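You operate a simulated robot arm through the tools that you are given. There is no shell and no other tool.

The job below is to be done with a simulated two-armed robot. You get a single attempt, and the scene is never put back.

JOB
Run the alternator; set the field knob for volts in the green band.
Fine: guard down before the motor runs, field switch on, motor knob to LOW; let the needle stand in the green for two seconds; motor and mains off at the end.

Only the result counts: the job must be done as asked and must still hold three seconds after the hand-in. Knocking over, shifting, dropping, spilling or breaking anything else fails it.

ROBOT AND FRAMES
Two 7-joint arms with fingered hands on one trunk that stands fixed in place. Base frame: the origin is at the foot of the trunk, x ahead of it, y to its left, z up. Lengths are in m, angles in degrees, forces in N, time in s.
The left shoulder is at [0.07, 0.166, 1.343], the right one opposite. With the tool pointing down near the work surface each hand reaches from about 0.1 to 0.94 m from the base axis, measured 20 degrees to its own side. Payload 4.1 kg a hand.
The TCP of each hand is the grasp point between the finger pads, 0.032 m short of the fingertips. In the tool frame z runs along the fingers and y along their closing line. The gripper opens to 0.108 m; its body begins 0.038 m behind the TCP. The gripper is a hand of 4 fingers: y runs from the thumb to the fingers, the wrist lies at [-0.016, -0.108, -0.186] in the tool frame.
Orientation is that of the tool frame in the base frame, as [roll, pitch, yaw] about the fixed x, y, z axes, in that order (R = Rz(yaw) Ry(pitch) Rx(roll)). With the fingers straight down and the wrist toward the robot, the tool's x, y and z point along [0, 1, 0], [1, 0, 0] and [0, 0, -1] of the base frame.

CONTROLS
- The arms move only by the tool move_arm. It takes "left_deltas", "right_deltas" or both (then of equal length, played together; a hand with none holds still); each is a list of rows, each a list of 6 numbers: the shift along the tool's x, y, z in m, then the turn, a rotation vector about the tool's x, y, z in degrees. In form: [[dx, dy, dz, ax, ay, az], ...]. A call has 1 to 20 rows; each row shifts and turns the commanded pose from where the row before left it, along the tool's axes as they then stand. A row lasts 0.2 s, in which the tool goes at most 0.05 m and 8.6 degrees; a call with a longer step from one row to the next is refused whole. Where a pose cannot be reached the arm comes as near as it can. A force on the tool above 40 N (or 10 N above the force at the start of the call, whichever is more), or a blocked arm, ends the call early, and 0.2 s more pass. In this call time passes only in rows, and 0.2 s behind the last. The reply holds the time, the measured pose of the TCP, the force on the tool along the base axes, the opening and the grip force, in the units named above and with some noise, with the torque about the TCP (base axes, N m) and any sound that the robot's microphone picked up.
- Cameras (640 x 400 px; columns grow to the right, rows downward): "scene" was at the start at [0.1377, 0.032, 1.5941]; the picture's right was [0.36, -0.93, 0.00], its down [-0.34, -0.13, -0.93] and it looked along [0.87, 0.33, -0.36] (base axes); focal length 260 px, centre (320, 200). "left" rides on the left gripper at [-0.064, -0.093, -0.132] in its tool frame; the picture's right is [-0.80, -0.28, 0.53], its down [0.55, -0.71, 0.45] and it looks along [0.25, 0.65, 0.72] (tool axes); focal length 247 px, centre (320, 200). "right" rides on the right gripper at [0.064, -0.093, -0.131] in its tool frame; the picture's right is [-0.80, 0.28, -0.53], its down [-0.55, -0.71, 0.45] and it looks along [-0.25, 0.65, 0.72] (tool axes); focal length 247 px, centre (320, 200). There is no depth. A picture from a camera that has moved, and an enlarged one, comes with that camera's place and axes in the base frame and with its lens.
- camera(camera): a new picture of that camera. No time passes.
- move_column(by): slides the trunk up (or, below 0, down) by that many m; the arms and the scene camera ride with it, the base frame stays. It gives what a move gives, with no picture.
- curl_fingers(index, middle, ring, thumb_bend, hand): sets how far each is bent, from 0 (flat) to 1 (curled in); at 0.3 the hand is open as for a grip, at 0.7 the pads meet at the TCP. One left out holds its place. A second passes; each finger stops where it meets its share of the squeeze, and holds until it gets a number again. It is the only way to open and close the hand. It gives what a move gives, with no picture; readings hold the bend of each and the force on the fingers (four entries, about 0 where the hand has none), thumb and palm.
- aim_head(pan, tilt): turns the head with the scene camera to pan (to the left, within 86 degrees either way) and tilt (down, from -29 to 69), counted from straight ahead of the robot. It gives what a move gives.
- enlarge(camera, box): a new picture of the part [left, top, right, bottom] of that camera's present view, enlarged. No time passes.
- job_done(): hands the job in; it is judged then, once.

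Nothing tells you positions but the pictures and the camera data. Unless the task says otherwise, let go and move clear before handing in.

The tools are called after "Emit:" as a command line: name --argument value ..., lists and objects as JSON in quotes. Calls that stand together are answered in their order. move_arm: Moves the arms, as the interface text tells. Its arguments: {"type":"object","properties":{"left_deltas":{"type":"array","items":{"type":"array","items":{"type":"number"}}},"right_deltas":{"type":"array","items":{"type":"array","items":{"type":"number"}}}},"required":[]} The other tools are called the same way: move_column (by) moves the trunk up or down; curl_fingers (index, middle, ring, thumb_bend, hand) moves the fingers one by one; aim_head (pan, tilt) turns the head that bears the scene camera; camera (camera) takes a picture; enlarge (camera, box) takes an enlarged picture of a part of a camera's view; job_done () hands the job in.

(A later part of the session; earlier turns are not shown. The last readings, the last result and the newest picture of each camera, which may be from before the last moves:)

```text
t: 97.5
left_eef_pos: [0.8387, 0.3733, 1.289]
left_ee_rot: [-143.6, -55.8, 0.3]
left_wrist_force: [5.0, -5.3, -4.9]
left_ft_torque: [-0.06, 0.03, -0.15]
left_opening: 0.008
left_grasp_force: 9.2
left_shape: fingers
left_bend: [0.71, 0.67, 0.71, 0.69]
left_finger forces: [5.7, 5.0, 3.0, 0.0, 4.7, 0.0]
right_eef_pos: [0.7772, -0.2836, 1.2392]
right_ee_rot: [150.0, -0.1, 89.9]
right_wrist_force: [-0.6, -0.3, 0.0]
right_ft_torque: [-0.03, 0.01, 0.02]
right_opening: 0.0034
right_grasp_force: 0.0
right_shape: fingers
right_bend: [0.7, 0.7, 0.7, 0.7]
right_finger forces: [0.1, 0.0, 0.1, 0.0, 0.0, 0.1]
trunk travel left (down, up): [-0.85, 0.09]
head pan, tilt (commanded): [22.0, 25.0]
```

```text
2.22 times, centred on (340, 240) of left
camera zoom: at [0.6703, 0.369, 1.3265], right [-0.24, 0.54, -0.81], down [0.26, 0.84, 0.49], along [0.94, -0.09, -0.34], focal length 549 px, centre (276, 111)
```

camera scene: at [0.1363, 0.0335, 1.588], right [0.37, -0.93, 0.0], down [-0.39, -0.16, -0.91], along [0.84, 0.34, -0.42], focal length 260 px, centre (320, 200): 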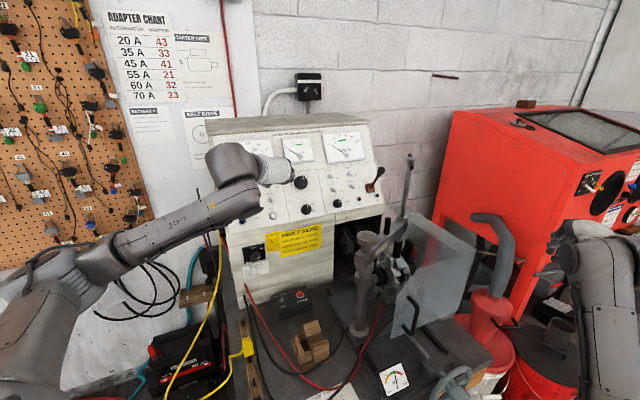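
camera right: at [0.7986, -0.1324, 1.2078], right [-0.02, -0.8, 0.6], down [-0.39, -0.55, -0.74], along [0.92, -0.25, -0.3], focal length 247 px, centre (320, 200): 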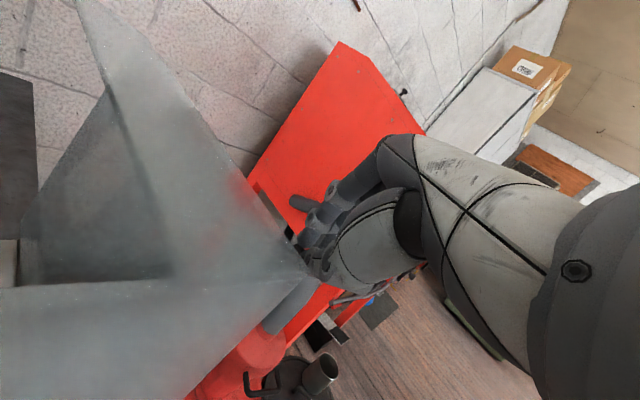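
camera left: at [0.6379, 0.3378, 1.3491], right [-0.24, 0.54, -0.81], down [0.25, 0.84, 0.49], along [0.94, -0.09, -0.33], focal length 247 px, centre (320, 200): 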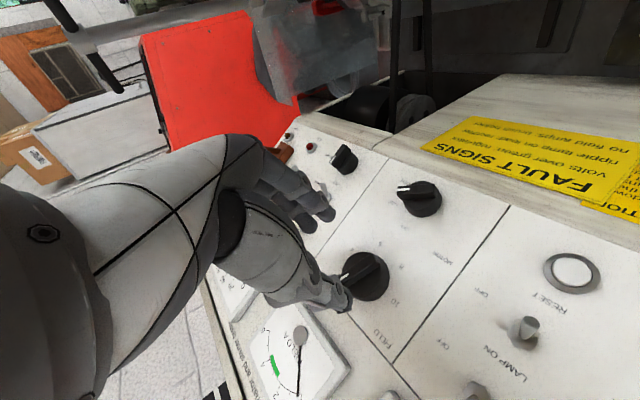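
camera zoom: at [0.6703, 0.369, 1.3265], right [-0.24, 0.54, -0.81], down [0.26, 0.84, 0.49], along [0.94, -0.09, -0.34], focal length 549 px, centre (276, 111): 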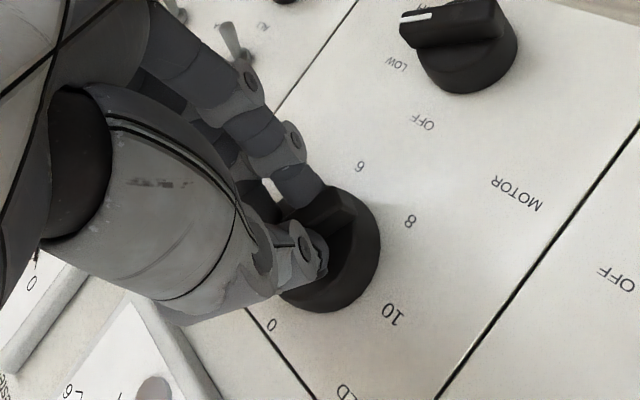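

Field knob ridge gripped by all fingers. Turning clockwise while watching the volts.

Emit:
move_arm --left_deltas '[[0, 0, 0, 0, 0, 7], [0, 0, 0, 0, 0, 7], [0, 0, 0, 0, 0, 7], [0, 0, 0, 0, 0, 7], [0, 0, 0, 0, 0, 7]]'

Emit:
enlarge --camera "scene" --box '[200, 120, 400, 250]'

Emit:
enlarge --camera "scene" --box '[220, 130, 290, 180]'

Emit:
enlarge --camera "left" --box '[240, 150, 440, 330]'

```text
t: 98.7
left_eef_pos: [0.8368, 0.3736, 1.2892]
left_ee_rot: [-121.2, -29.0, -31.5]
left_wrist_force: [3.9, -5.0, -1.0]
left_ft_torque: [-0.07, -0.02, -0.15]
left_opening: 0.0083
left_grasp_force: 8.5
left_shape: fingers
left_bend: [0.71, 0.67, 0.72, 0.69]
left_finger forces: [5.6, 3.7, 1.7, 0.0, 5.9, 0.0]
right_eef_pos: [0.7787, -0.2837, 1.2398]
right_ee_rot: [150.1, -0.2, 90.0]
right_wrist_force: [-0.6, -0.6, 0.4]
right_ft_torque: [-0.04, 0.01, 0.01]
right_opening: 0.003
right_grasp_force: 0.0
right_shape: fingers
right_bend: [0.7, 0.7, 0.7, 0.7]
right_finger forces: [0.0, 0.0, 0.0, 0.0, 0.1, 0.0]
trunk travel left (down, up): [-0.85, 0.09]
head pan, tilt (commanded): [22.0, 25.0]
```

```text
3.08 times, centred on (300, 185) of scene
camera zoom: at [0.1382, 0.0318, 1.588], right [0.37, -0.93, 0.0], down [-0.39, -0.16, -0.91], along [0.84, 0.34, -0.42], focal length 801 px, centre (382, 246)
```

zoom: 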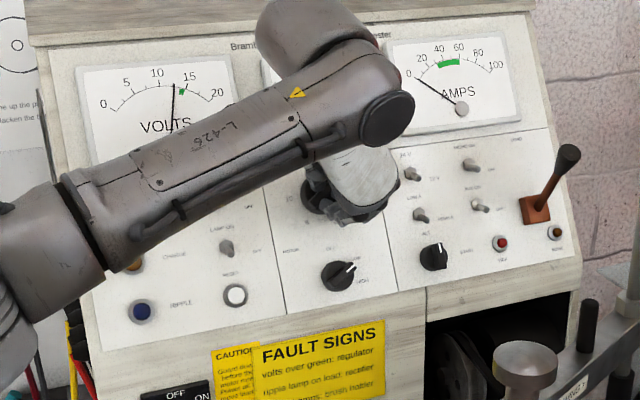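

```text
8.00 times, centred on (255, 155) of scene
camera zoom: at [0.1382, 0.0318, 1.588], right [0.37, -0.93, 0.0], down [-0.39, -0.16, -0.91], along [0.84, 0.34, -0.42], focal length 2082 px, centre (840, 560)
```

zoom: 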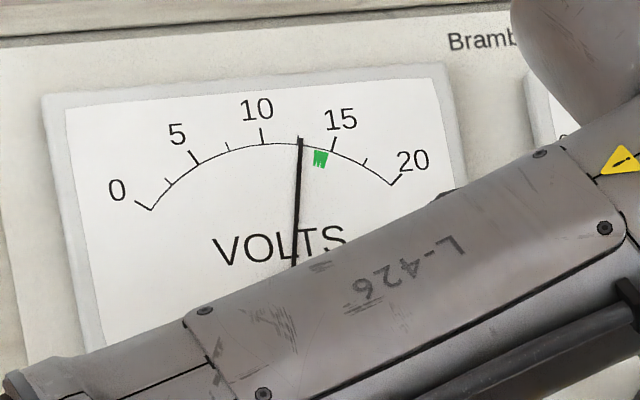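

```text
2.22 times, centred on (340, 240) of left
camera zoom: at [0.6963, 0.3862, 1.3871], right [-0.27, 0.87, -0.42], down [0.65, 0.48, 0.59], along [0.71, -0.11, -0.69], focal length 549 px, centre (276, 111)
```

zoom: 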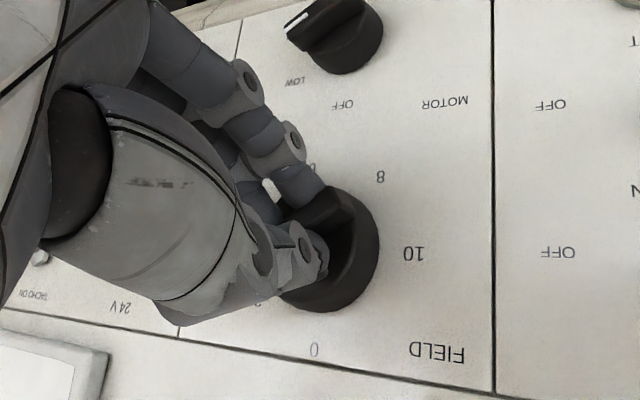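

Volts unchanged so far at about field 2. Continuing to turn.

Emit:
move_arm --left_deltas '[[0, 0, 0, 0, 0, 7], [0, 0, 0, 0, 0, 7], [0, 0, 0, 0, 0, 7]]'

Emit:
enlarge --camera "scene" --box '[200, 120, 400, 250]'

Emit:
enlarge --camera "left" --box '[240, 150, 440, 330]'

```text
t: 99.5
left_eef_pos: [0.8373, 0.3735, 1.2892]
left_ee_rot: [-117.4, -10.7, -42.3]
left_wrist_force: [2.7, -1.6, -1.6]
left_ft_torque: [-0.06, 0.01, -0.05]
left_opening: 0.009
left_grasp_force: 7.1
left_shape: fingers
left_bend: [0.71, 0.71, 0.72, 0.68]
left_finger forces: [4.6, 3.1, 0.8, 0.0, 6.4, 0.0]
right_eef_pos: [0.7767, -0.2824, 1.2401]
right_ee_rot: [150.0, -0.1, 90.1]
right_wrist_force: [-0.4, 0.1, -0.9]
right_ft_torque: [0.01, 0.01, -0.02]
right_opening: 0.0033
right_grasp_force: 0.0
right_shape: fingers
right_bend: [0.7, 0.7, 0.7, 0.7]
right_finger forces: [0.1, 0.0, 0.1, 0.0, 0.1, 0.0]
trunk travel left (down, up): [-0.85, 0.09]
head pan, tilt (commanded): [22.0, 25.0]
```

```text
3.08 times, centred on (300, 185) of scene
camera zoom: at [0.1379, 0.0325, 1.588], right [0.38, -0.93, 0.0], down [-0.39, -0.16, -0.91], along [0.84, 0.34, -0.42], focal length 801 px, centre (382, 246)
```

zoom: 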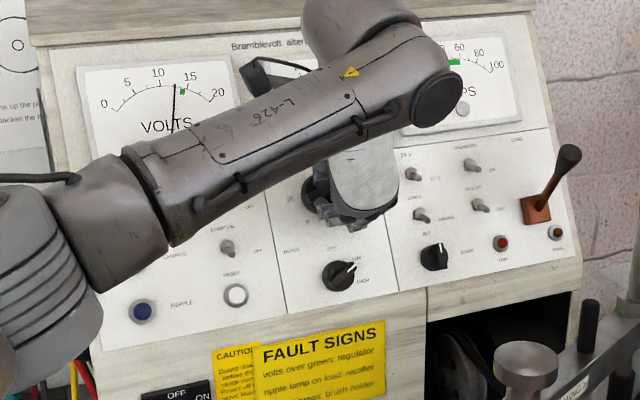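

```text
2.22 times, centred on (340, 240) of left
camera zoom: at [0.7224, 0.3804, 1.4179], right [-0.17, 0.97, -0.14], down [0.83, 0.22, 0.51], along [0.53, -0.03, -0.85], focal length 549 px, centre (276, 111)
```

zoom: 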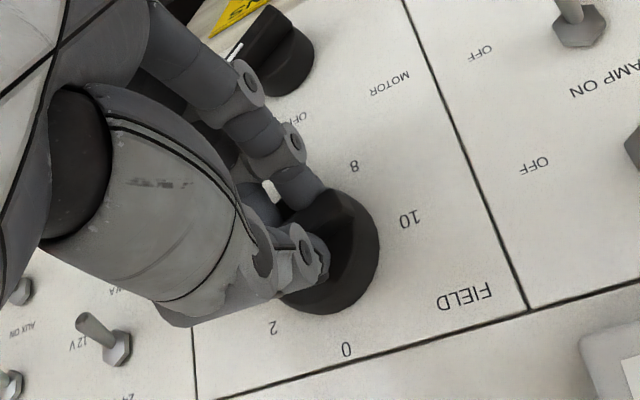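

No change in volts yet and no reach problem; continuing clockwise.

Emit:
move_arm --left_deltas '[[0, 0, 0, 0, 0, 7], [0, 0, 0, 0, 0, 7]]'

Emit:
enlarge --camera "scene" --box '[200, 120, 400, 250]'

Emit:
enlarge --camera "left" --box '[240, 150, 440, 330]'

```text
t: 100.0
left_eef_pos: [0.8366, 0.3741, 1.2893]
left_ee_rot: [-117.0, 1.7, -48.9]
left_wrist_force: [2.2, -1.3, -0.6]
left_ft_torque: [-0.03, -0.02, -0.03]
left_opening: 0.0088
left_grasp_force: 7.1
left_shape: fingers
left_bend: [0.71, 0.71, 0.72, 0.68]
left_finger forces: [4.1, 2.7, 0.5, 0.1, 7.0, 0.0]
right_eef_pos: [0.7769, -0.2828, 1.2408]
right_ee_rot: [150.0, 0.0, 89.9]
right_wrist_force: [-1.0, 0.2, 0.4]
right_ft_torque: [0.0, -0.03, -0.01]
right_opening: 0.0034
right_grasp_force: 0.0
right_shape: fingers
right_bend: [0.7, 0.7, 0.7, 0.7]
right_finger forces: [0.1, 0.0, 0.1, 0.0, 0.0, 0.1]
trunk travel left (down, up): [-0.85, 0.09]
head pan, tilt (commanded): [22.0, 25.0]
```

```text
3.08 times, centred on (300, 185) of scene
camera zoom: at [0.1373, 0.0334, 1.588], right [0.38, -0.93, 0.0], down [-0.39, -0.16, -0.91], along [0.84, 0.34, -0.42], focal length 801 px, centre (382, 246)
```

zoom: 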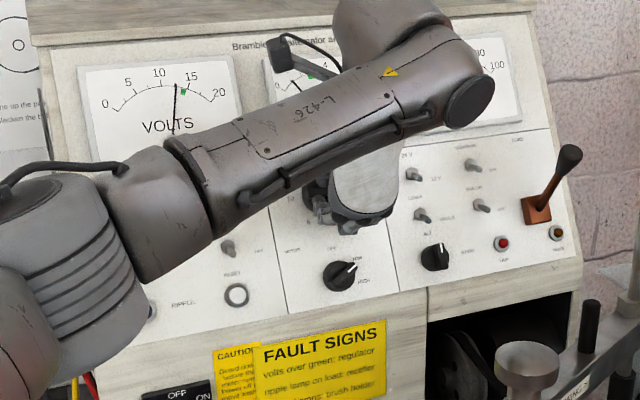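

```text
2.22 times, centred on (340, 240) of left
camera zoom: at [0.7419, 0.3708, 1.4336], right [-0.07, 1.0, 0.04], down [0.91, 0.05, 0.41], along [0.41, 0.06, -0.91], focal length 549 px, centre (276, 111)
```

zoom: 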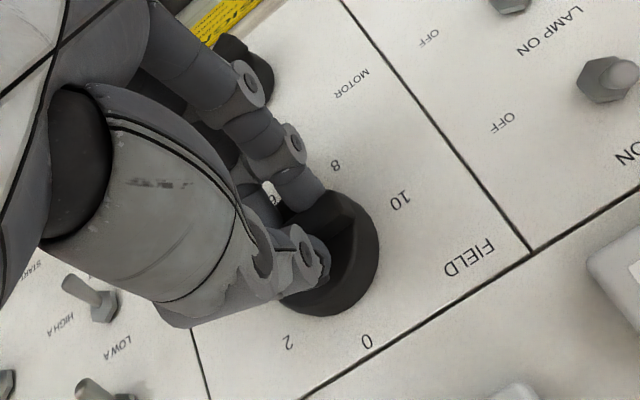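

Zooming the meters.

Emit:
enlarge --camera "scene" --box '[220, 130, 310, 180]'

```text
7.11 times, centred on (265, 155) of scene
camera zoom: at [0.1373, 0.0334, 1.588], right [0.38, -0.93, 0.0], down [-0.39, -0.16, -0.91], along [0.84, 0.34, -0.42], focal length 1851 px, centre (711, 520)
```

zoom: 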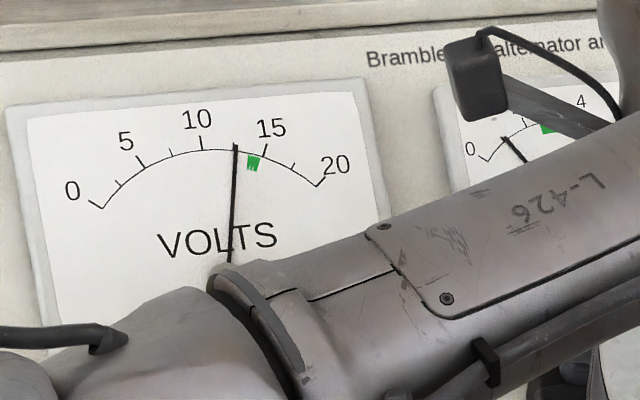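

Field amps have started to rise. Continuing.

Emit:
move_arm --left_deltas '[[0, 0, 0, 0, 0, 7], [0, 0, 0, 0, 0, 7]]'

Emit:
enlarge --camera "scene" --box '[200, 120, 400, 250]'

Emit:
enlarge --camera "scene" --box '[220, 130, 310, 180]'

Emit:
enlarge --camera "left" --box '[240, 150, 440, 330]'

```text
t: 100.7
left_eef_pos: [0.8358, 0.3755, 1.2904]
left_ee_rot: [-117.8, 14.2, -55.2]
left_wrist_force: [2.2, 1.6, 0.5]
left_ft_torque: [-0.03, -0.05, -0.03]
left_opening: 0.0091
left_grasp_force: 7.0
left_shape: fingers
left_bend: [0.71, 0.71, 0.72, 0.68]
left_finger forces: [3.6, 2.5, 0.2, 0.1, 7.4, 0.0]
right_eef_pos: [0.7763, -0.2814, 1.2398]
right_ee_rot: [150.0, -0.1, 90.0]
right_wrist_force: [0.6, -0.5, -0.2]
right_ft_torque: [-0.01, -0.02, 0.0]
right_opening: 0.0032
right_grasp_force: 0.2
right_shape: fingers
right_bend: [0.7, 0.7, 0.7, 0.7]
right_finger forces: [0.0, 0.0, 0.0, 0.0, 0.0, 0.0]
trunk travel left (down, up): [-0.85, 0.09]
head pan, tilt (commanded): [22.0, 25.0]
```

```text
3.08 times, centred on (300, 185) of scene
camera zoom: at [0.1371, 0.0336, 1.5881], right [0.38, -0.93, 0.0], down [-0.39, -0.16, -0.91], along [0.84, 0.34, -0.42], focal length 801 px, centre (382, 246)
```

zoom: 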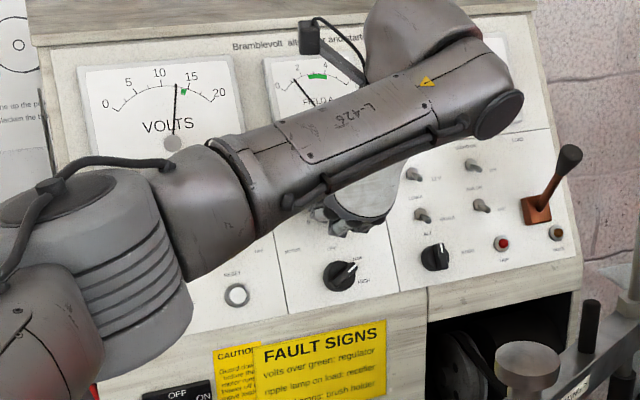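

```text
7.11 times, centred on (265, 155) of scene
camera zoom: at [0.1371, 0.0336, 1.5881], right [0.38, -0.93, 0.0], down [-0.39, -0.16, -0.91], along [0.84, 0.34, -0.42], focal length 1851 px, centre (711, 520)
```

zoom: 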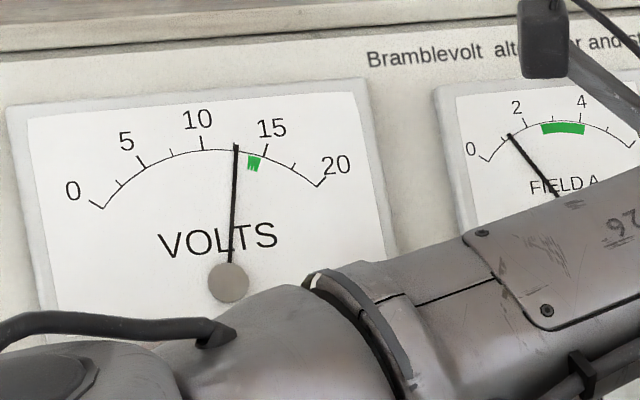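

```text
2.22 times, centred on (340, 240) of left
camera zoom: at [0.7624, 0.3563, 1.4447], right [0.06, 0.98, 0.2], down [0.96, -0.11, 0.27], along [0.28, 0.17, -0.94], focal length 549 px, centre (276, 111)
```

zoom: 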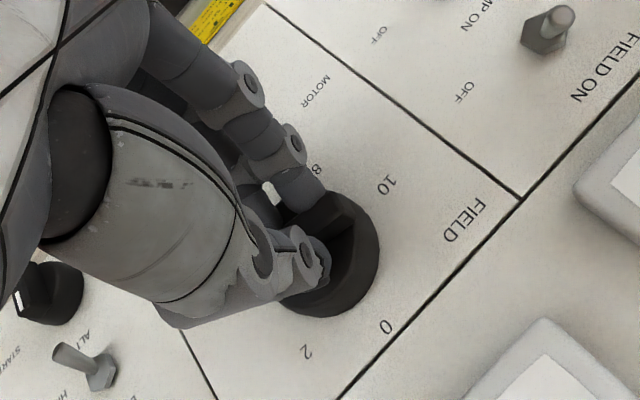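

Field current about 1.2 A and rising; volts still at battery level. Continuing.

Emit:
move_arm --left_deltas '[[0, 0, 0, 0, 0, 7], [0, 0, 0, 0, 0, 7]]'

Emit:
enlarge --camera "scene" --box '[200, 120, 400, 250]'

Emit:
enlarge --camera "scene" --box '[220, 130, 310, 180]'

Emit:
enlarge --camera "left" --box '[240, 150, 440, 330]'

```text
t: 101.2
left_eef_pos: [0.8366, 0.3736, 1.29]
left_ee_rot: [-120.3, 26.5, -62.4]
left_wrist_force: [1.4, 3.0, 2.3]
left_ft_torque: [0.02, -0.08, -0.02]
left_opening: 0.009
left_grasp_force: 6.3
left_shape: fingers
left_bend: [0.71, 0.71, 0.72, 0.67]
left_finger forces: [3.1, 2.0, 0.1, 0.0, 8.1, 0.0]
right_eef_pos: [0.7761, -0.2813, 1.2407]
right_ee_rot: [150.1, -0.2, 90.2]
right_wrist_force: [0.5, -0.6, -0.7]
right_ft_torque: [0.02, -0.01, -0.01]
right_opening: 0.0033
right_grasp_force: 0.1
right_shape: fingers
right_bend: [0.7, 0.7, 0.7, 0.7]
right_finger forces: [0.0, 0.0, 0.0, 0.0, 0.0, 0.0]
trunk travel left (down, up): [-0.85, 0.09]
head pan, tilt (commanded): [22.0, 25.0]
```

```text
3.08 times, centred on (300, 185) of scene
camera zoom: at [0.1367, 0.0339, 1.5881], right [0.38, -0.93, 0.0], down [-0.39, -0.16, -0.91], along [0.84, 0.34, -0.42], focal length 801 px, centre (382, 246)
```

zoom: 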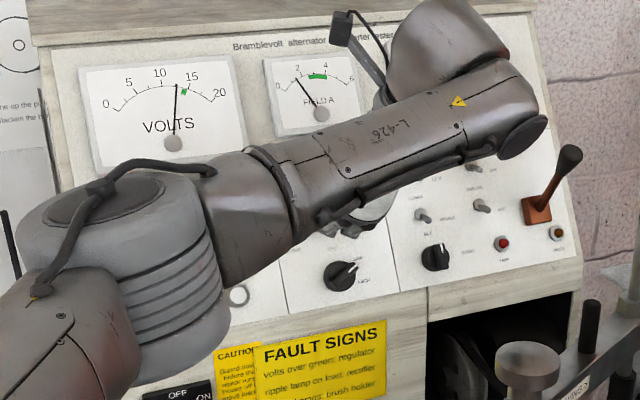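

```text
7.11 times, centred on (265, 155) of scene
camera zoom: at [0.1367, 0.0339, 1.5881], right [0.38, -0.93, 0.0], down [-0.39, -0.16, -0.91], along [0.84, 0.34, -0.42], focal length 1851 px, centre (711, 520)
```

zoom: 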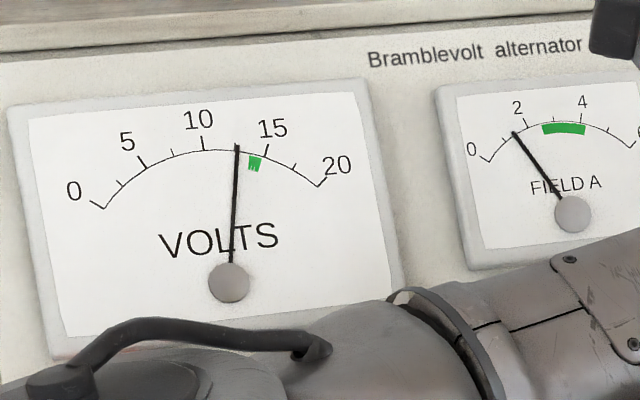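

```text
2.22 times, centred on (340, 240) of left
camera zoom: at [0.7819, 0.3383, 1.4501], right [0.2, 0.92, 0.33], down [0.96, -0.24, 0.1], along [0.17, 0.3, -0.94], focal length 549 px, centre (276, 111)
```

zoom: 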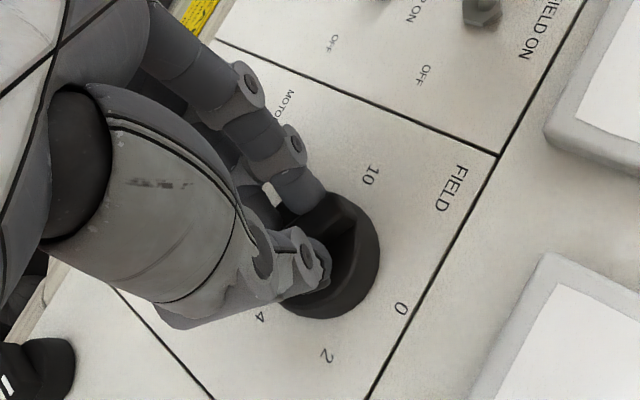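

Field ~1.6 A. Continuing clockwise in steps, watching the volts closely.

Emit:
move_arm --left_deltas '[[0, 0, 0, 0, 0, 7], [0, 0, 0, 0, 0, 7]]'

Emit:
enlarge --camera "scene" --box '[200, 120, 400, 250]'

Emit:
enlarge --camera "scene" --box '[220, 130, 310, 180]'

Emit:
enlarge --camera "left" --box '[240, 150, 440, 330]'

```text
t: 101.8
left_eef_pos: [0.8364, 0.3749, 1.2903]
left_ee_rot: [-125.1, 38.3, -71.4]
left_wrist_force: [1.8, 4.2, 4.5]
left_ft_torque: [0.07, -0.15, 0.09]
left_opening: 0.0091
left_grasp_force: 7.0
left_shape: fingers
left_bend: [0.71, 0.71, 0.72, 0.67]
left_finger forces: [2.6, 1.6, 0.0, 0.1, 9.1, 0.0]
right_eef_pos: [0.7751, -0.2821, 1.2416]
right_ee_rot: [149.9, -0.1, 90.0]
right_wrist_force: [0.7, 0.9, 0.0]
right_ft_torque: [0.01, 0.01, -0.01]
right_opening: 0.0031
right_grasp_force: 0.0
right_shape: fingers
right_bend: [0.7, 0.7, 0.7, 0.7]
right_finger forces: [0.0, 0.0, 0.0, 0.0, 0.1, 0.1]
trunk travel left (down, up): [-0.85, 0.09]
head pan, tilt (commanded): [22.0, 25.0]
```

```text
3.08 times, centred on (300, 185) of scene
camera zoom: at [0.1361, 0.0339, 1.5882], right [0.38, -0.93, 0.0], down [-0.39, -0.16, -0.91], along [0.84, 0.34, -0.42], focal length 801 px, centre (382, 246)
```

zoom: 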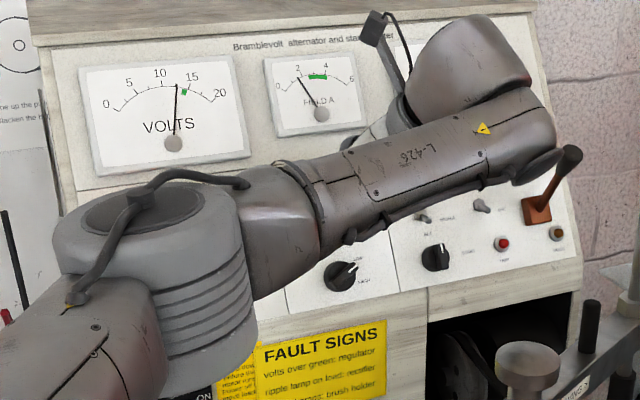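

```text
7.11 times, centred on (265, 155) of scene
camera zoom: at [0.1361, 0.0339, 1.5882], right [0.38, -0.93, 0.0], down [-0.39, -0.16, -0.91], along [0.84, 0.34, -0.42], focal length 1851 px, centre (711, 520)
```

zoom: 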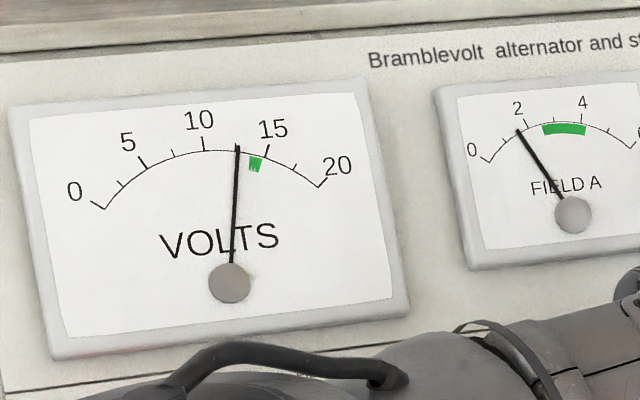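

```text
2.22 times, centred on (340, 240) of left
camera zoom: at [0.7997, 0.3178, 1.4495], right [0.35, 0.83, 0.44], down [0.93, -0.35, -0.09], along [0.08, 0.44, -0.9], focal length 549 px, centre (276, 111)
```

zoom: 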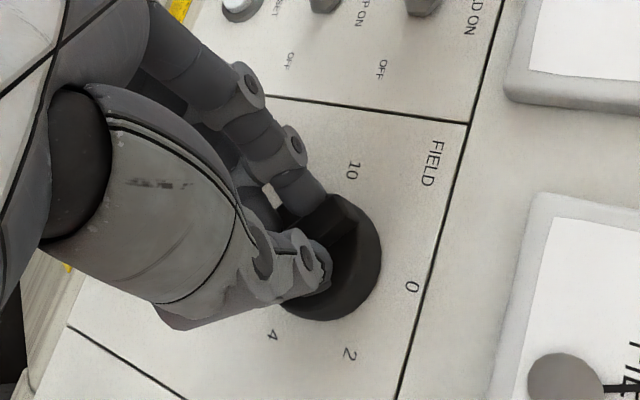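

Checking whether the needles are still catching up before turning further.

Emit:
move_arm --left_deltas '[[0, 0, 0, 0, 0, 0], [0, 0, 0, 0, 0, 0], [0, 0, 0, 0, 0, 0], [0, 0, 0, 0, 0, 0]]'

Emit:
enlarge --camera "scene" --box '[220, 130, 310, 180]'

```text
t: 102.8
left_eef_pos: [0.836, 0.375, 1.2906]
left_ee_rot: [-125.0, 38.1, -71.3]
left_wrist_force: [1.7, 5.5, 7.0]
left_ft_torque: [0.08, -0.19, 0.04]
left_opening: 0.0092
left_grasp_force: 6.9
left_shape: fingers
left_bend: [0.71, 0.71, 0.72, 0.67]
left_finger forces: [2.4, 1.7, 0.0, 0.0, 9.2, 0.0]
right_eef_pos: [0.774, -0.283, 1.2421]
right_ee_rot: [150.0, -0.1, 90.1]
right_wrist_force: [-0.5, -0.7, -1.1]
right_ft_torque: [0.0, 0.03, 0.0]
right_opening: 0.0033
right_grasp_force: 0.1
right_shape: fingers
right_bend: [0.7, 0.7, 0.7, 0.7]
right_finger forces: [0.0, 0.2, 0.0, 0.0, 0.1, 0.1]
trunk travel left (down, up): [-0.85, 0.09]
head pan, tilt (commanded): [22.0, 25.0]
```

```text
7.11 times, centred on (265, 155) of scene
camera zoom: at [0.1357, 0.0341, 1.5882], right [0.37, -0.93, 0.0], down [-0.39, -0.16, -0.91], along [0.84, 0.34, -0.42], focal length 1851 px, centre (711, 520)
```

zoom: 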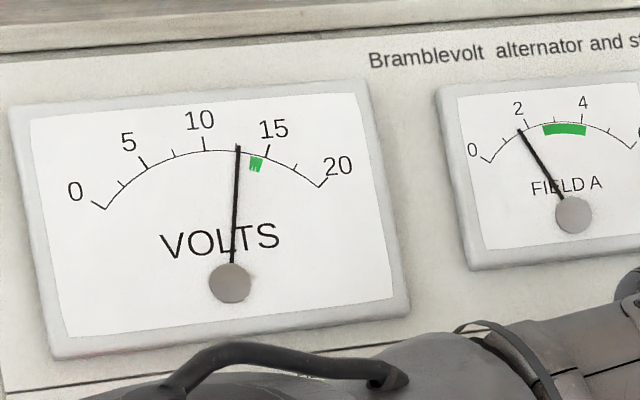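

Steady at about 12.8 V and 1.9 A. Turning on.

Emit:
move_arm --left_deltas '[[0, 0, 0, 0, 0, 7], [0, 0, 0, 0, 0, 7], [0, 0, 0, 0, 0, 0], [0, 0, 0, 0, 0, 0]]'

Emit:
enlarge --camera "scene" --box '[200, 120, 400, 250]'

Emit:
enlarge --camera "scene" --box '[220, 130, 310, 180]'

Emit:
enlarge --camera "left" --box '[240, 150, 440, 330]'

```text
t: 103.8
left_eef_pos: [0.836, 0.3744, 1.2903]
left_ee_rot: [-133.6, 49.2, -83.6]
left_wrist_force: [2.3, 4.4, 8.6]
left_ft_torque: [0.15, -0.21, 0.04]
left_opening: 0.0089
left_grasp_force: 6.9
left_shape: fingers
left_bend: [0.71, 0.72, 0.72, 0.67]
left_finger forces: [2.2, 1.8, 0.1, 0.0, 9.1, 0.1]
right_eef_pos: [0.7745, -0.2817, 1.241]
right_ee_rot: [150.0, 0.0, 90.0]
right_wrist_force: [-0.8, 0.2, -0.5]
right_ft_torque: [0.0, 0.02, 0.04]
right_opening: 0.0034
right_grasp_force: 0.1
right_shape: fingers
right_bend: [0.7, 0.7, 0.7, 0.7]
right_finger forces: [0.0, 0.1, 0.0, 0.0, 0.0, 0.0]
trunk travel left (down, up): [-0.85, 0.09]
head pan, tilt (commanded): [22.0, 25.0]
```

```text
3.08 times, centred on (300, 185) of scene
camera zoom: at [0.1356, 0.0336, 1.5882], right [0.37, -0.93, 0.0], down [-0.39, -0.16, -0.91], along [0.84, 0.34, -0.42], focal length 801 px, centre (382, 246)
```

zoom: 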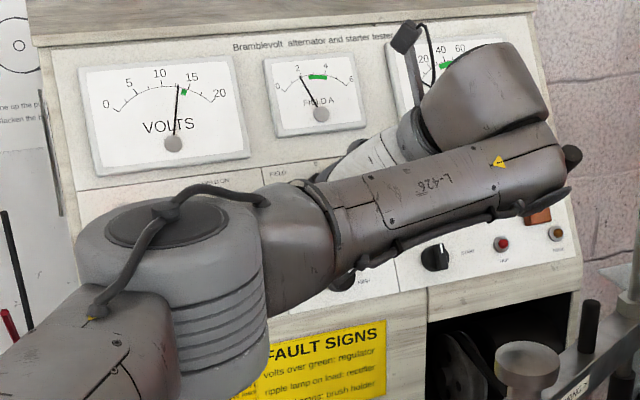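

```text
7.11 times, centred on (265, 155) of scene
camera zoom: at [0.1356, 0.0336, 1.5882], right [0.37, -0.93, 0.0], down [-0.39, -0.16, -0.91], along [0.84, 0.34, -0.42], focal length 1851 px, centre (711, 520)
```

zoom: 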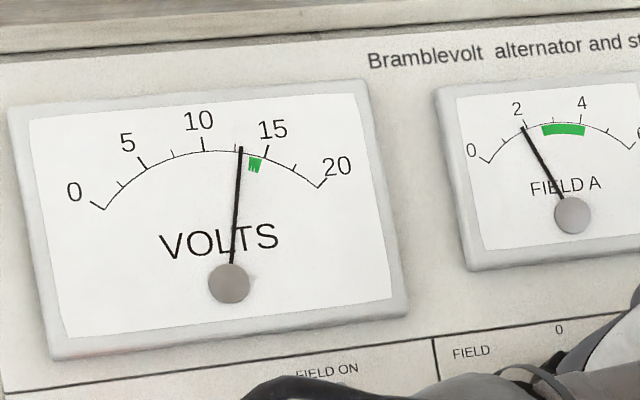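

```text
2.22 times, centred on (340, 240) of left
camera zoom: at [0.8144, 0.2951, 1.4426], right [0.51, 0.71, 0.5], down [0.86, -0.42, -0.28], along [0.01, 0.57, -0.82], focal length 549 px, centre (276, 111)
```

zoom: 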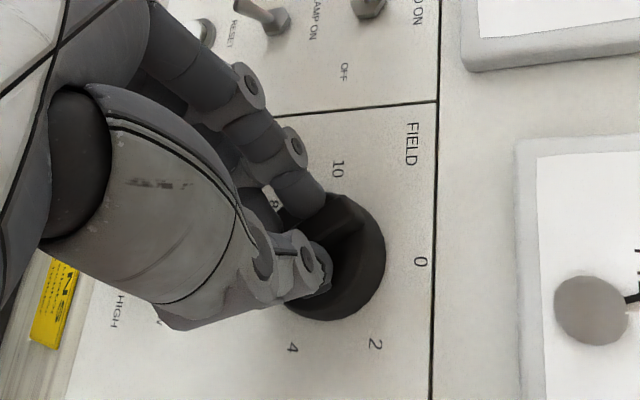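

Volts now ~13.0 and rising. Continuing.

Emit:
move_arm --left_deltas '[[0, 0, 0, 0, 0, 7], [0, 0, 0, 0, 0, 7], [0, 0, 0, 0, 0, 0], [0, 0, 0, 0, 0, 0]]'

Emit:
enlarge --camera "scene" --box '[200, 120, 400, 250]'

Emit:
enlarge --camera "scene" --box '[220, 130, 310, 180]'

Emit:
enlarge --camera "left" --box '[240, 150, 440, 330]'

```text
t: 104.8
left_eef_pos: [0.8359, 0.3746, 1.2898]
left_ee_rot: [-148.5, 58.1, -102.1]
left_wrist_force: [2.6, 1.6, 7.8]
left_ft_torque: [0.08, -0.23, 0.01]
left_opening: 0.0084
left_grasp_force: 6.1
left_shape: fingers
left_bend: [0.71, 0.72, 0.72, 0.67]
left_finger forces: [2.2, 1.9, 0.1, 0.0, 8.2, 0.0]
right_eef_pos: [0.775, -0.2826, 1.2409]
right_ee_rot: [149.9, -0.1, 90.1]
right_wrist_force: [-0.1, 0.6, 0.5]
right_ft_torque: [0.02, 0.0, 0.0]
right_opening: 0.0031
right_grasp_force: 0.1
right_shape: fingers
right_bend: [0.7, 0.7, 0.7, 0.7]
right_finger forces: [0.0, 0.0, 0.0, 0.0, 0.0, 0.0]
trunk travel left (down, up): [-0.85, 0.09]
head pan, tilt (commanded): [22.0, 25.0]
```

```text
3.08 times, centred on (300, 185) of scene
camera zoom: at [0.1357, 0.033, 1.5882], right [0.37, -0.93, 0.0], down [-0.39, -0.16, -0.91], along [0.84, 0.34, -0.42], focal length 801 px, centre (382, 246)
```

zoom: 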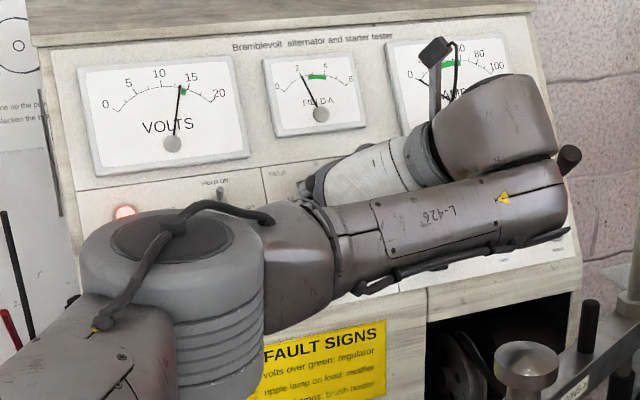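

```text
7.11 times, centred on (265, 155) of scene
camera zoom: at [0.1357, 0.033, 1.5882], right [0.37, -0.93, 0.0], down [-0.39, -0.16, -0.91], along [0.84, 0.34, -0.42], focal length 1851 px, centre (711, 520)
```

zoom: 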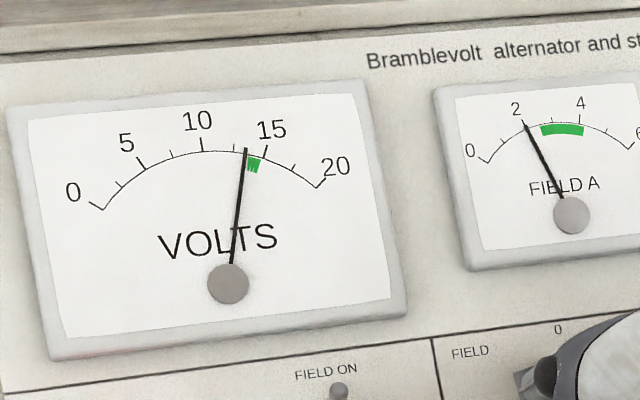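

```text
2.22 times, centred on (340, 240) of left
camera zoom: at [0.8257, 0.2726, 1.4304], right [0.65, 0.56, 0.51], down [0.76, -0.45, -0.47], along [-0.03, 0.7, -0.72], focal length 549 px, centre (276, 111)
```

zoom: 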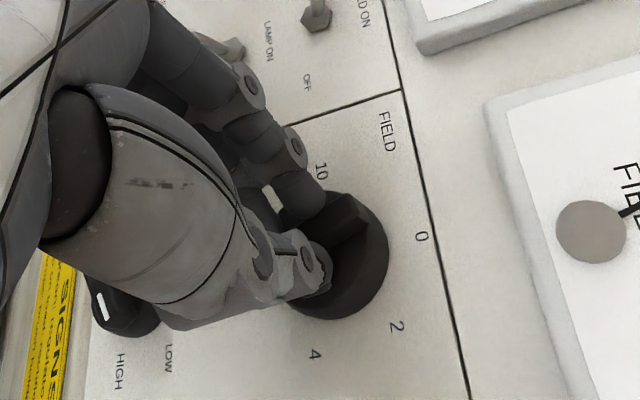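

Needle is at the lower edge of the green. A small further turn of 6°, then wait for it to settle.

Emit:
move_arm --left_deltas '[[0, 0, 0, 0, 0, 6], [0, 0, 0, 0, 0, 0], [0, 0, 0, 0, 0, 0], [0, 0, 0, 0, 0, 0]]'

Emit:
enlarge --camera "scene" --box '[220, 130, 310, 180]'

Emit:
enlarge --camera "scene" --box '[230, 130, 275, 165]'

```text
t: 105.8
left_eef_pos: [0.836, 0.3737, 1.2912]
left_ee_rot: [-157.6, 60.8, -112.6]
left_wrist_force: [2.2, 0.7, 8.1]
left_ft_torque: [0.1, -0.23, 0.01]
left_opening: 0.0086
left_grasp_force: 6.5
left_shape: fingers
left_bend: [0.71, 0.72, 0.72, 0.67]
left_finger forces: [2.7, 2.3, 0.0, 0.0, 7.8, 0.0]
right_eef_pos: [0.7757, -0.2821, 1.2409]
right_ee_rot: [149.9, 0.0, 90.0]
right_wrist_force: [0.8, -1.4, -0.2]
right_ft_torque: [0.02, -0.01, 0.0]
right_opening: 0.0031
right_grasp_force: 0.0
right_shape: fingers
right_bend: [0.7, 0.7, 0.7, 0.7]
right_finger forces: [0.0, 0.0, 0.0, 0.0, 0.0, 0.0]
trunk travel left (down, up): [-0.85, 0.09]
head pan, tilt (commanded): [22.0, 25.0]
```

```text
7.11 times, centred on (265, 155) of scene
camera zoom: at [0.1356, 0.0329, 1.5882], right [0.37, -0.93, 0.0], down [-0.39, -0.16, -0.91], along [0.84, 0.34, -0.42], focal length 1851 px, centre (711, 520)
```

zoom: 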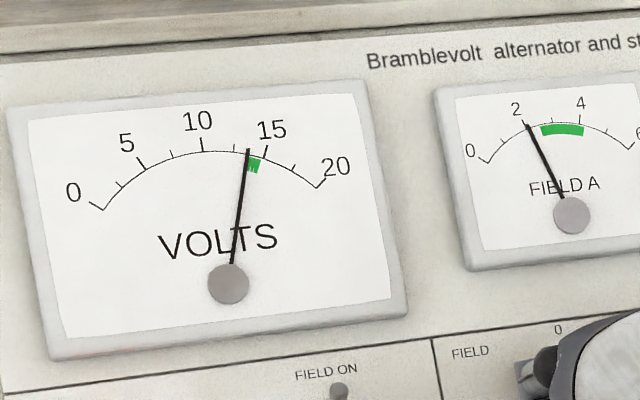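

```text
11.43 times, centred on (252, 148) of scene
camera zoom: at [0.1356, 0.0329, 1.5882], right [0.37, -0.93, 0.0], down [-0.39, -0.16, -0.91], along [0.84, 0.34, -0.42], focal length 2974 px, centre (1091, 800)
```

zoom: 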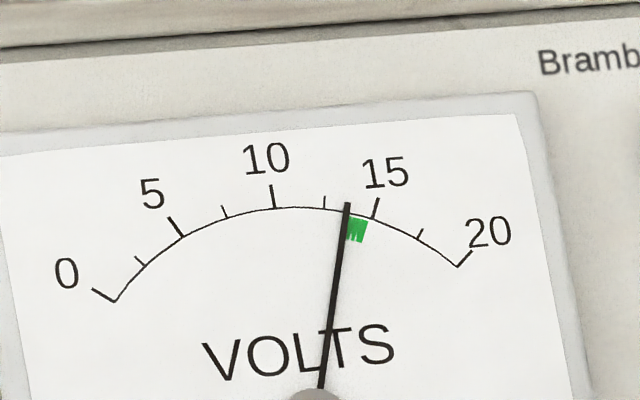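

Needle is just at the green's lower edge (~13.7 V). Another 8° should center it.

Emit:
move_arm --left_deltas '[[0, 0, 0, 0, 0, 7], [0, 0, 0, 0, 0, 0], [0, 0, 0, 0, 0, 0], [0, 0, 0, 0, 0, 0]]'

Emit:
enlarge --camera "scene" --box '[230, 130, 275, 165]'

Emit:
enlarge --camera "left" --box '[240, 150, 440, 330]'

```text
t: 106.8
left_eef_pos: [0.8356, 0.374, 1.2916]
left_ee_rot: [-169.8, 62.8, -126.6]
left_wrist_force: [2.4, -0.2, 7.5]
left_ft_torque: [0.09, -0.17, -0.01]
left_opening: 0.0089
left_grasp_force: 6.7
left_shape: fingers
left_bend: [0.71, 0.72, 0.72, 0.67]
left_finger forces: [2.7, 2.5, 0.0, 0.0, 8.0, 0.0]
right_eef_pos: [0.7754, -0.2822, 1.2407]
right_ee_rot: [149.9, -0.1, 90.1]
right_wrist_force: [0.8, -0.3, -0.7]
right_ft_torque: [-0.02, 0.0, -0.02]
right_opening: 0.003
right_grasp_force: 0.2
right_shape: fingers
right_bend: [0.7, 0.7, 0.7, 0.7]
right_finger forces: [0.0, 0.0, 0.0, 0.0, 0.0, 0.0]
trunk travel left (down, up): [-0.85, 0.09]
head pan, tilt (commanded): [22.0, 25.0]
```

```text
11.43 times, centred on (252, 148) of scene
camera zoom: at [0.1357, 0.0326, 1.5882], right [0.37, -0.93, 0.0], down [-0.39, -0.16, -0.91], along [0.84, 0.34, -0.42], focal length 2974 px, centre (1091, 800)
```

zoom: 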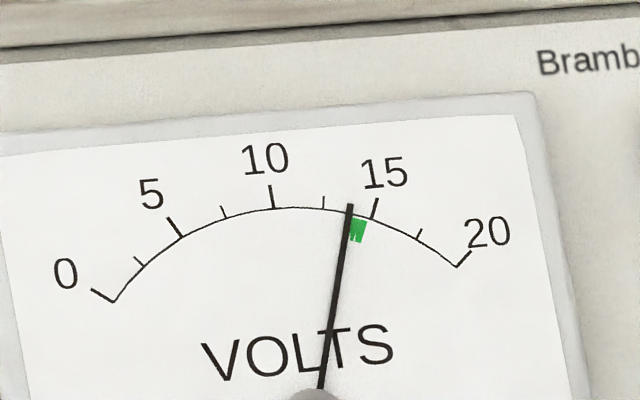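

```text
2.22 times, centred on (340, 240) of left
camera zoom: at [0.8323, 0.2535, 1.415], right [0.77, 0.41, 0.49], down [0.64, -0.44, -0.63], along [-0.04, 0.8, -0.6], focal length 549 px, centre (276, 111)
```

zoom: 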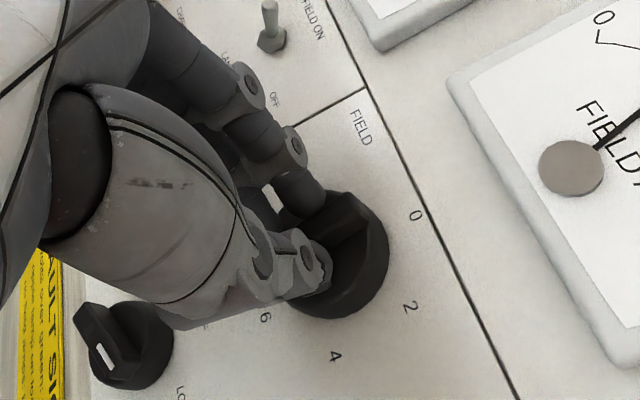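

Needle is inside the lower part of the green; I want it nearer the middle. Another 7° twice, checking between.

Emit:
move_arm --left_deltas '[[0, 0, 0, 0, 0, 7], [0, 0, 0, 0, 0, 3], [0, 0, 0, 0, 0, 0], [0, 0, 0, 0, 0, 0], [0, 0, 0, 0, 0, 0]]'

Emit:
enlarge --camera "scene" --box '[230, 130, 275, 165]'

Emit:
camera --camera "scene"

```text
t: 108.0
left_eef_pos: [0.8362, 0.3734, 1.2901]
left_ee_rot: [170.6, 62.8, -148.5]
left_wrist_force: [2.8, -0.5, 7.0]
left_ft_torque: [0.09, -0.19, -0.04]
left_opening: 0.0085
left_grasp_force: 6.4
left_shape: fingers
left_bend: [0.71, 0.72, 0.72, 0.67]
left_finger forces: [2.9, 2.7, 0.1, 0.0, 7.5, 0.1]
right_eef_pos: [0.7742, -0.283, 1.2404]
right_ee_rot: [149.9, 0.0, 90.0]
right_wrist_force: [0.1, 0.5, -0.4]
right_ft_torque: [0.02, 0.02, -0.03]
right_opening: 0.0031
right_grasp_force: 0.1
right_shape: fingers
right_bend: [0.7, 0.7, 0.7, 0.7]
right_finger forces: [0.0, 0.1, 0.1, 0.1, 0.0, 0.0]
trunk travel left (down, up): [-0.85, 0.09]
head pan, tilt (commanded): [22.0, 25.0]
```

```text
11.43 times, centred on (252, 148) of scene
camera zoom: at [0.1358, 0.0326, 1.5882], right [0.37, -0.93, 0.0], down [-0.39, -0.16, -0.91], along [0.84, 0.34, -0.42], focal length 2974 px, centre (1091, 800)
```

zoom: 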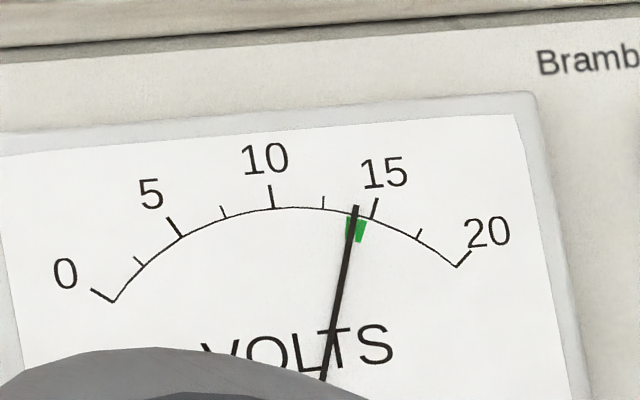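

```text
taken
camera scene: at [0.1358, 0.0326, 1.5882], right [0.37, -0.93, 0.0], down [-0.39, -0.16, -0.91], along [0.84, 0.34, -0.42], focal length 260 px, centre (320, 200)
```

scene: 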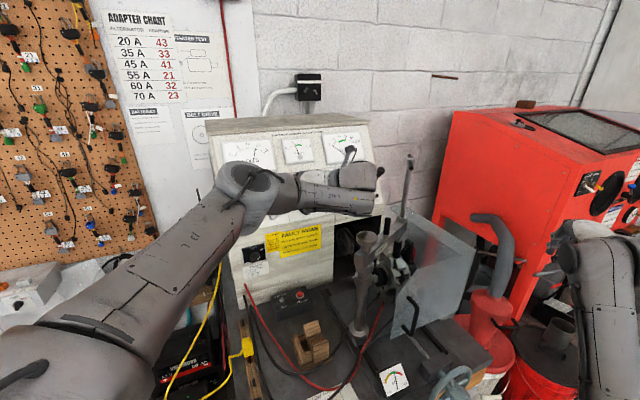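

The needle is now squarely in the green (~14.1 V). I hold still for more than two seconds.

Emit:
move_arm --left_deltas '[[0, 0, 0, 0, 0, 0], [0, 0, 0, 0, 0, 0], [0, 0, 0, 0, 0, 0], [0, 0, 0, 0, 0, 0], [0, 0, 0, 0, 0, 0], [0, 0, 0, 0, 0, 0], [0, 0, 0, 0, 0, 0], [0, 0, 0, 0, 0, 0], [0, 0, 0, 0, 0, 0], [0, 0, 0, 0, 0, 0], [0, 0, 0, 0, 0, 0], [0, 0, 0, 0, 0, 0], [0, 0, 0, 0, 0, 0], [0, 0, 0, 0, 0, 0], [0, 0, 0, 0, 0, 0], [0, 0, 0, 0, 0, 0]]'

Emit:
enlarge --camera "scene" --box '[230, 130, 275, 165]'

Emit:
enlarge --camera "scene" --box '[335, 215, 425, 295]'

Emit:
enlarge --camera "left" --box '[220, 150, 420, 330]'

```text
t: 111.5
left_eef_pos: [0.8371, 0.3736, 1.2914]
left_ee_rot: [170.6, 62.8, -148.5]
left_wrist_force: [2.6, -0.3, 8.5]
left_ft_torque: [0.13, -0.14, -0.05]
left_opening: 0.0086
left_grasp_force: 6.5
left_shape: fingers
left_bend: [0.71, 0.72, 0.72, 0.67]
left_finger forces: [2.6, 3.0, 0.0, 0.1, 7.3, 0.1]
right_eef_pos: [0.7751, -0.2823, 1.2415]
right_ee_rot: [149.9, -0.2, 90.1]
right_wrist_force: [0.5, 0.6, 0.0]
right_ft_torque: [-0.02, -0.01, 0.02]
right_opening: 0.0031
right_grasp_force: 0.0
right_shape: fingers
right_bend: [0.7, 0.7, 0.7, 0.7]
right_finger forces: [0.0, 0.0, 0.0, 0.0, 0.0, 0.0]
trunk travel left (down, up): [-0.85, 0.09]
head pan, tilt (commanded): [22.0, 25.0]
```

```text
11.43 times, centred on (252, 148) of scene
camera zoom: at [0.1358, 0.0325, 1.5882], right [0.37, -0.93, 0.0], down [-0.39, -0.16, -0.91], along [0.84, 0.34, -0.42], focal length 2974 px, centre (1091, 800)
```

zoom: 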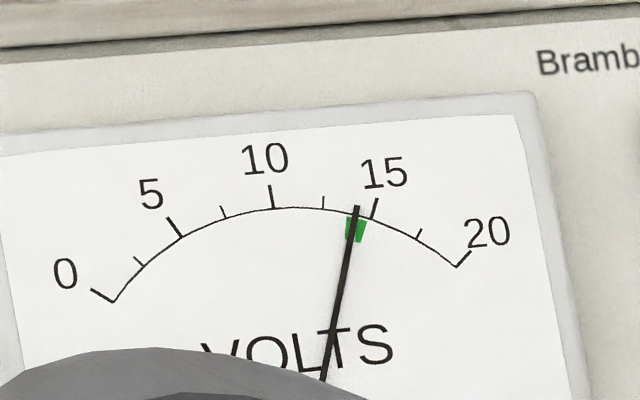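

```text
5.00 times, centred on (380, 255) of scene
camera zoom: at [0.1358, 0.0325, 1.5882], right [0.37, -0.93, 0.0], down [-0.39, -0.16, -0.91], along [0.84, 0.34, -0.42], focal length 1301 px, centre (20, -75)
```

zoom: 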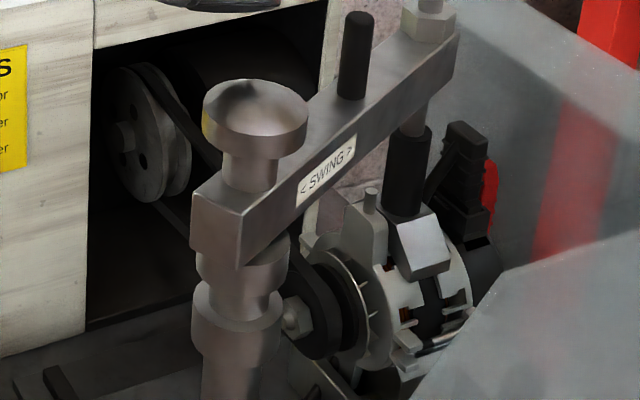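

```text
2.22 times, centred on (320, 240) of left
camera zoom: at [0.8344, 0.2401, 1.4007], right [0.85, 0.29, 0.45], down [0.53, -0.4, -0.74], along [-0.04, 0.87, -0.5], focal length 549 px, centre (320, 111)
```

zoom: 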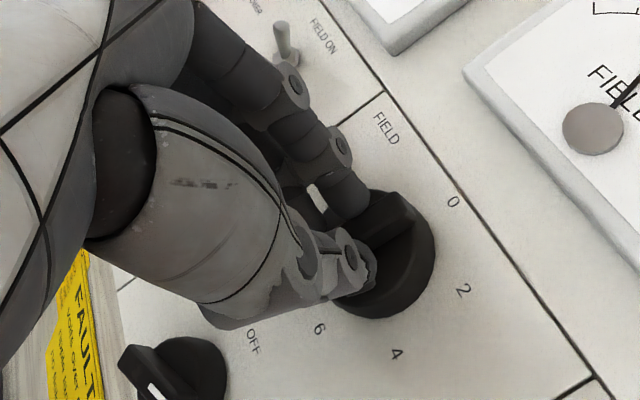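

The needle has stood in the green for over three seconds. Before shutting down I'll double-check the motor knob's pointer against the LOW label from this view.

Emit:
enlarge --camera "left" --box '[220, 270, 340, 400]'

Emit:
enlarge --camera "scene" --box '[280, 190, 350, 240]'

```text
3.08 times, centred on (280, 335) of left
camera zoom: at [0.8344, 0.2401, 1.4007], right [0.85, 0.29, 0.45], down [0.53, -0.4, -0.74], along [-0.04, 0.87, -0.5], focal length 760 px, centre (443, -215)
```

zoom: 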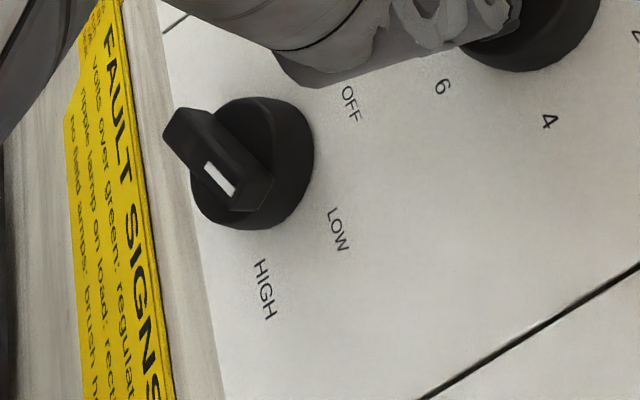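

```text
8.00 times, centred on (315, 215) of scene
camera zoom: at [0.1358, 0.0325, 1.5882], right [0.37, -0.93, 0.0], down [-0.39, -0.16, -0.91], along [0.84, 0.34, -0.42], focal length 2082 px, centre (360, 80)
```

zoom: 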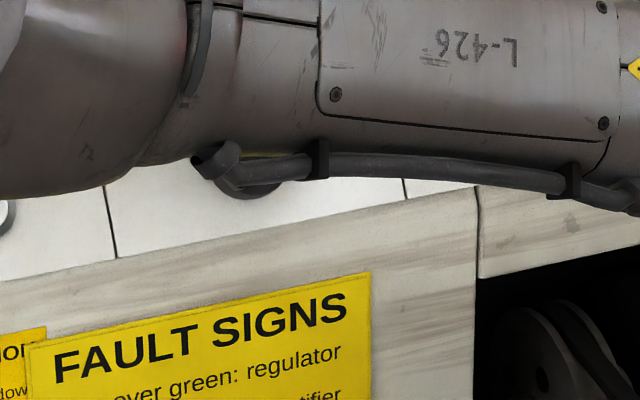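

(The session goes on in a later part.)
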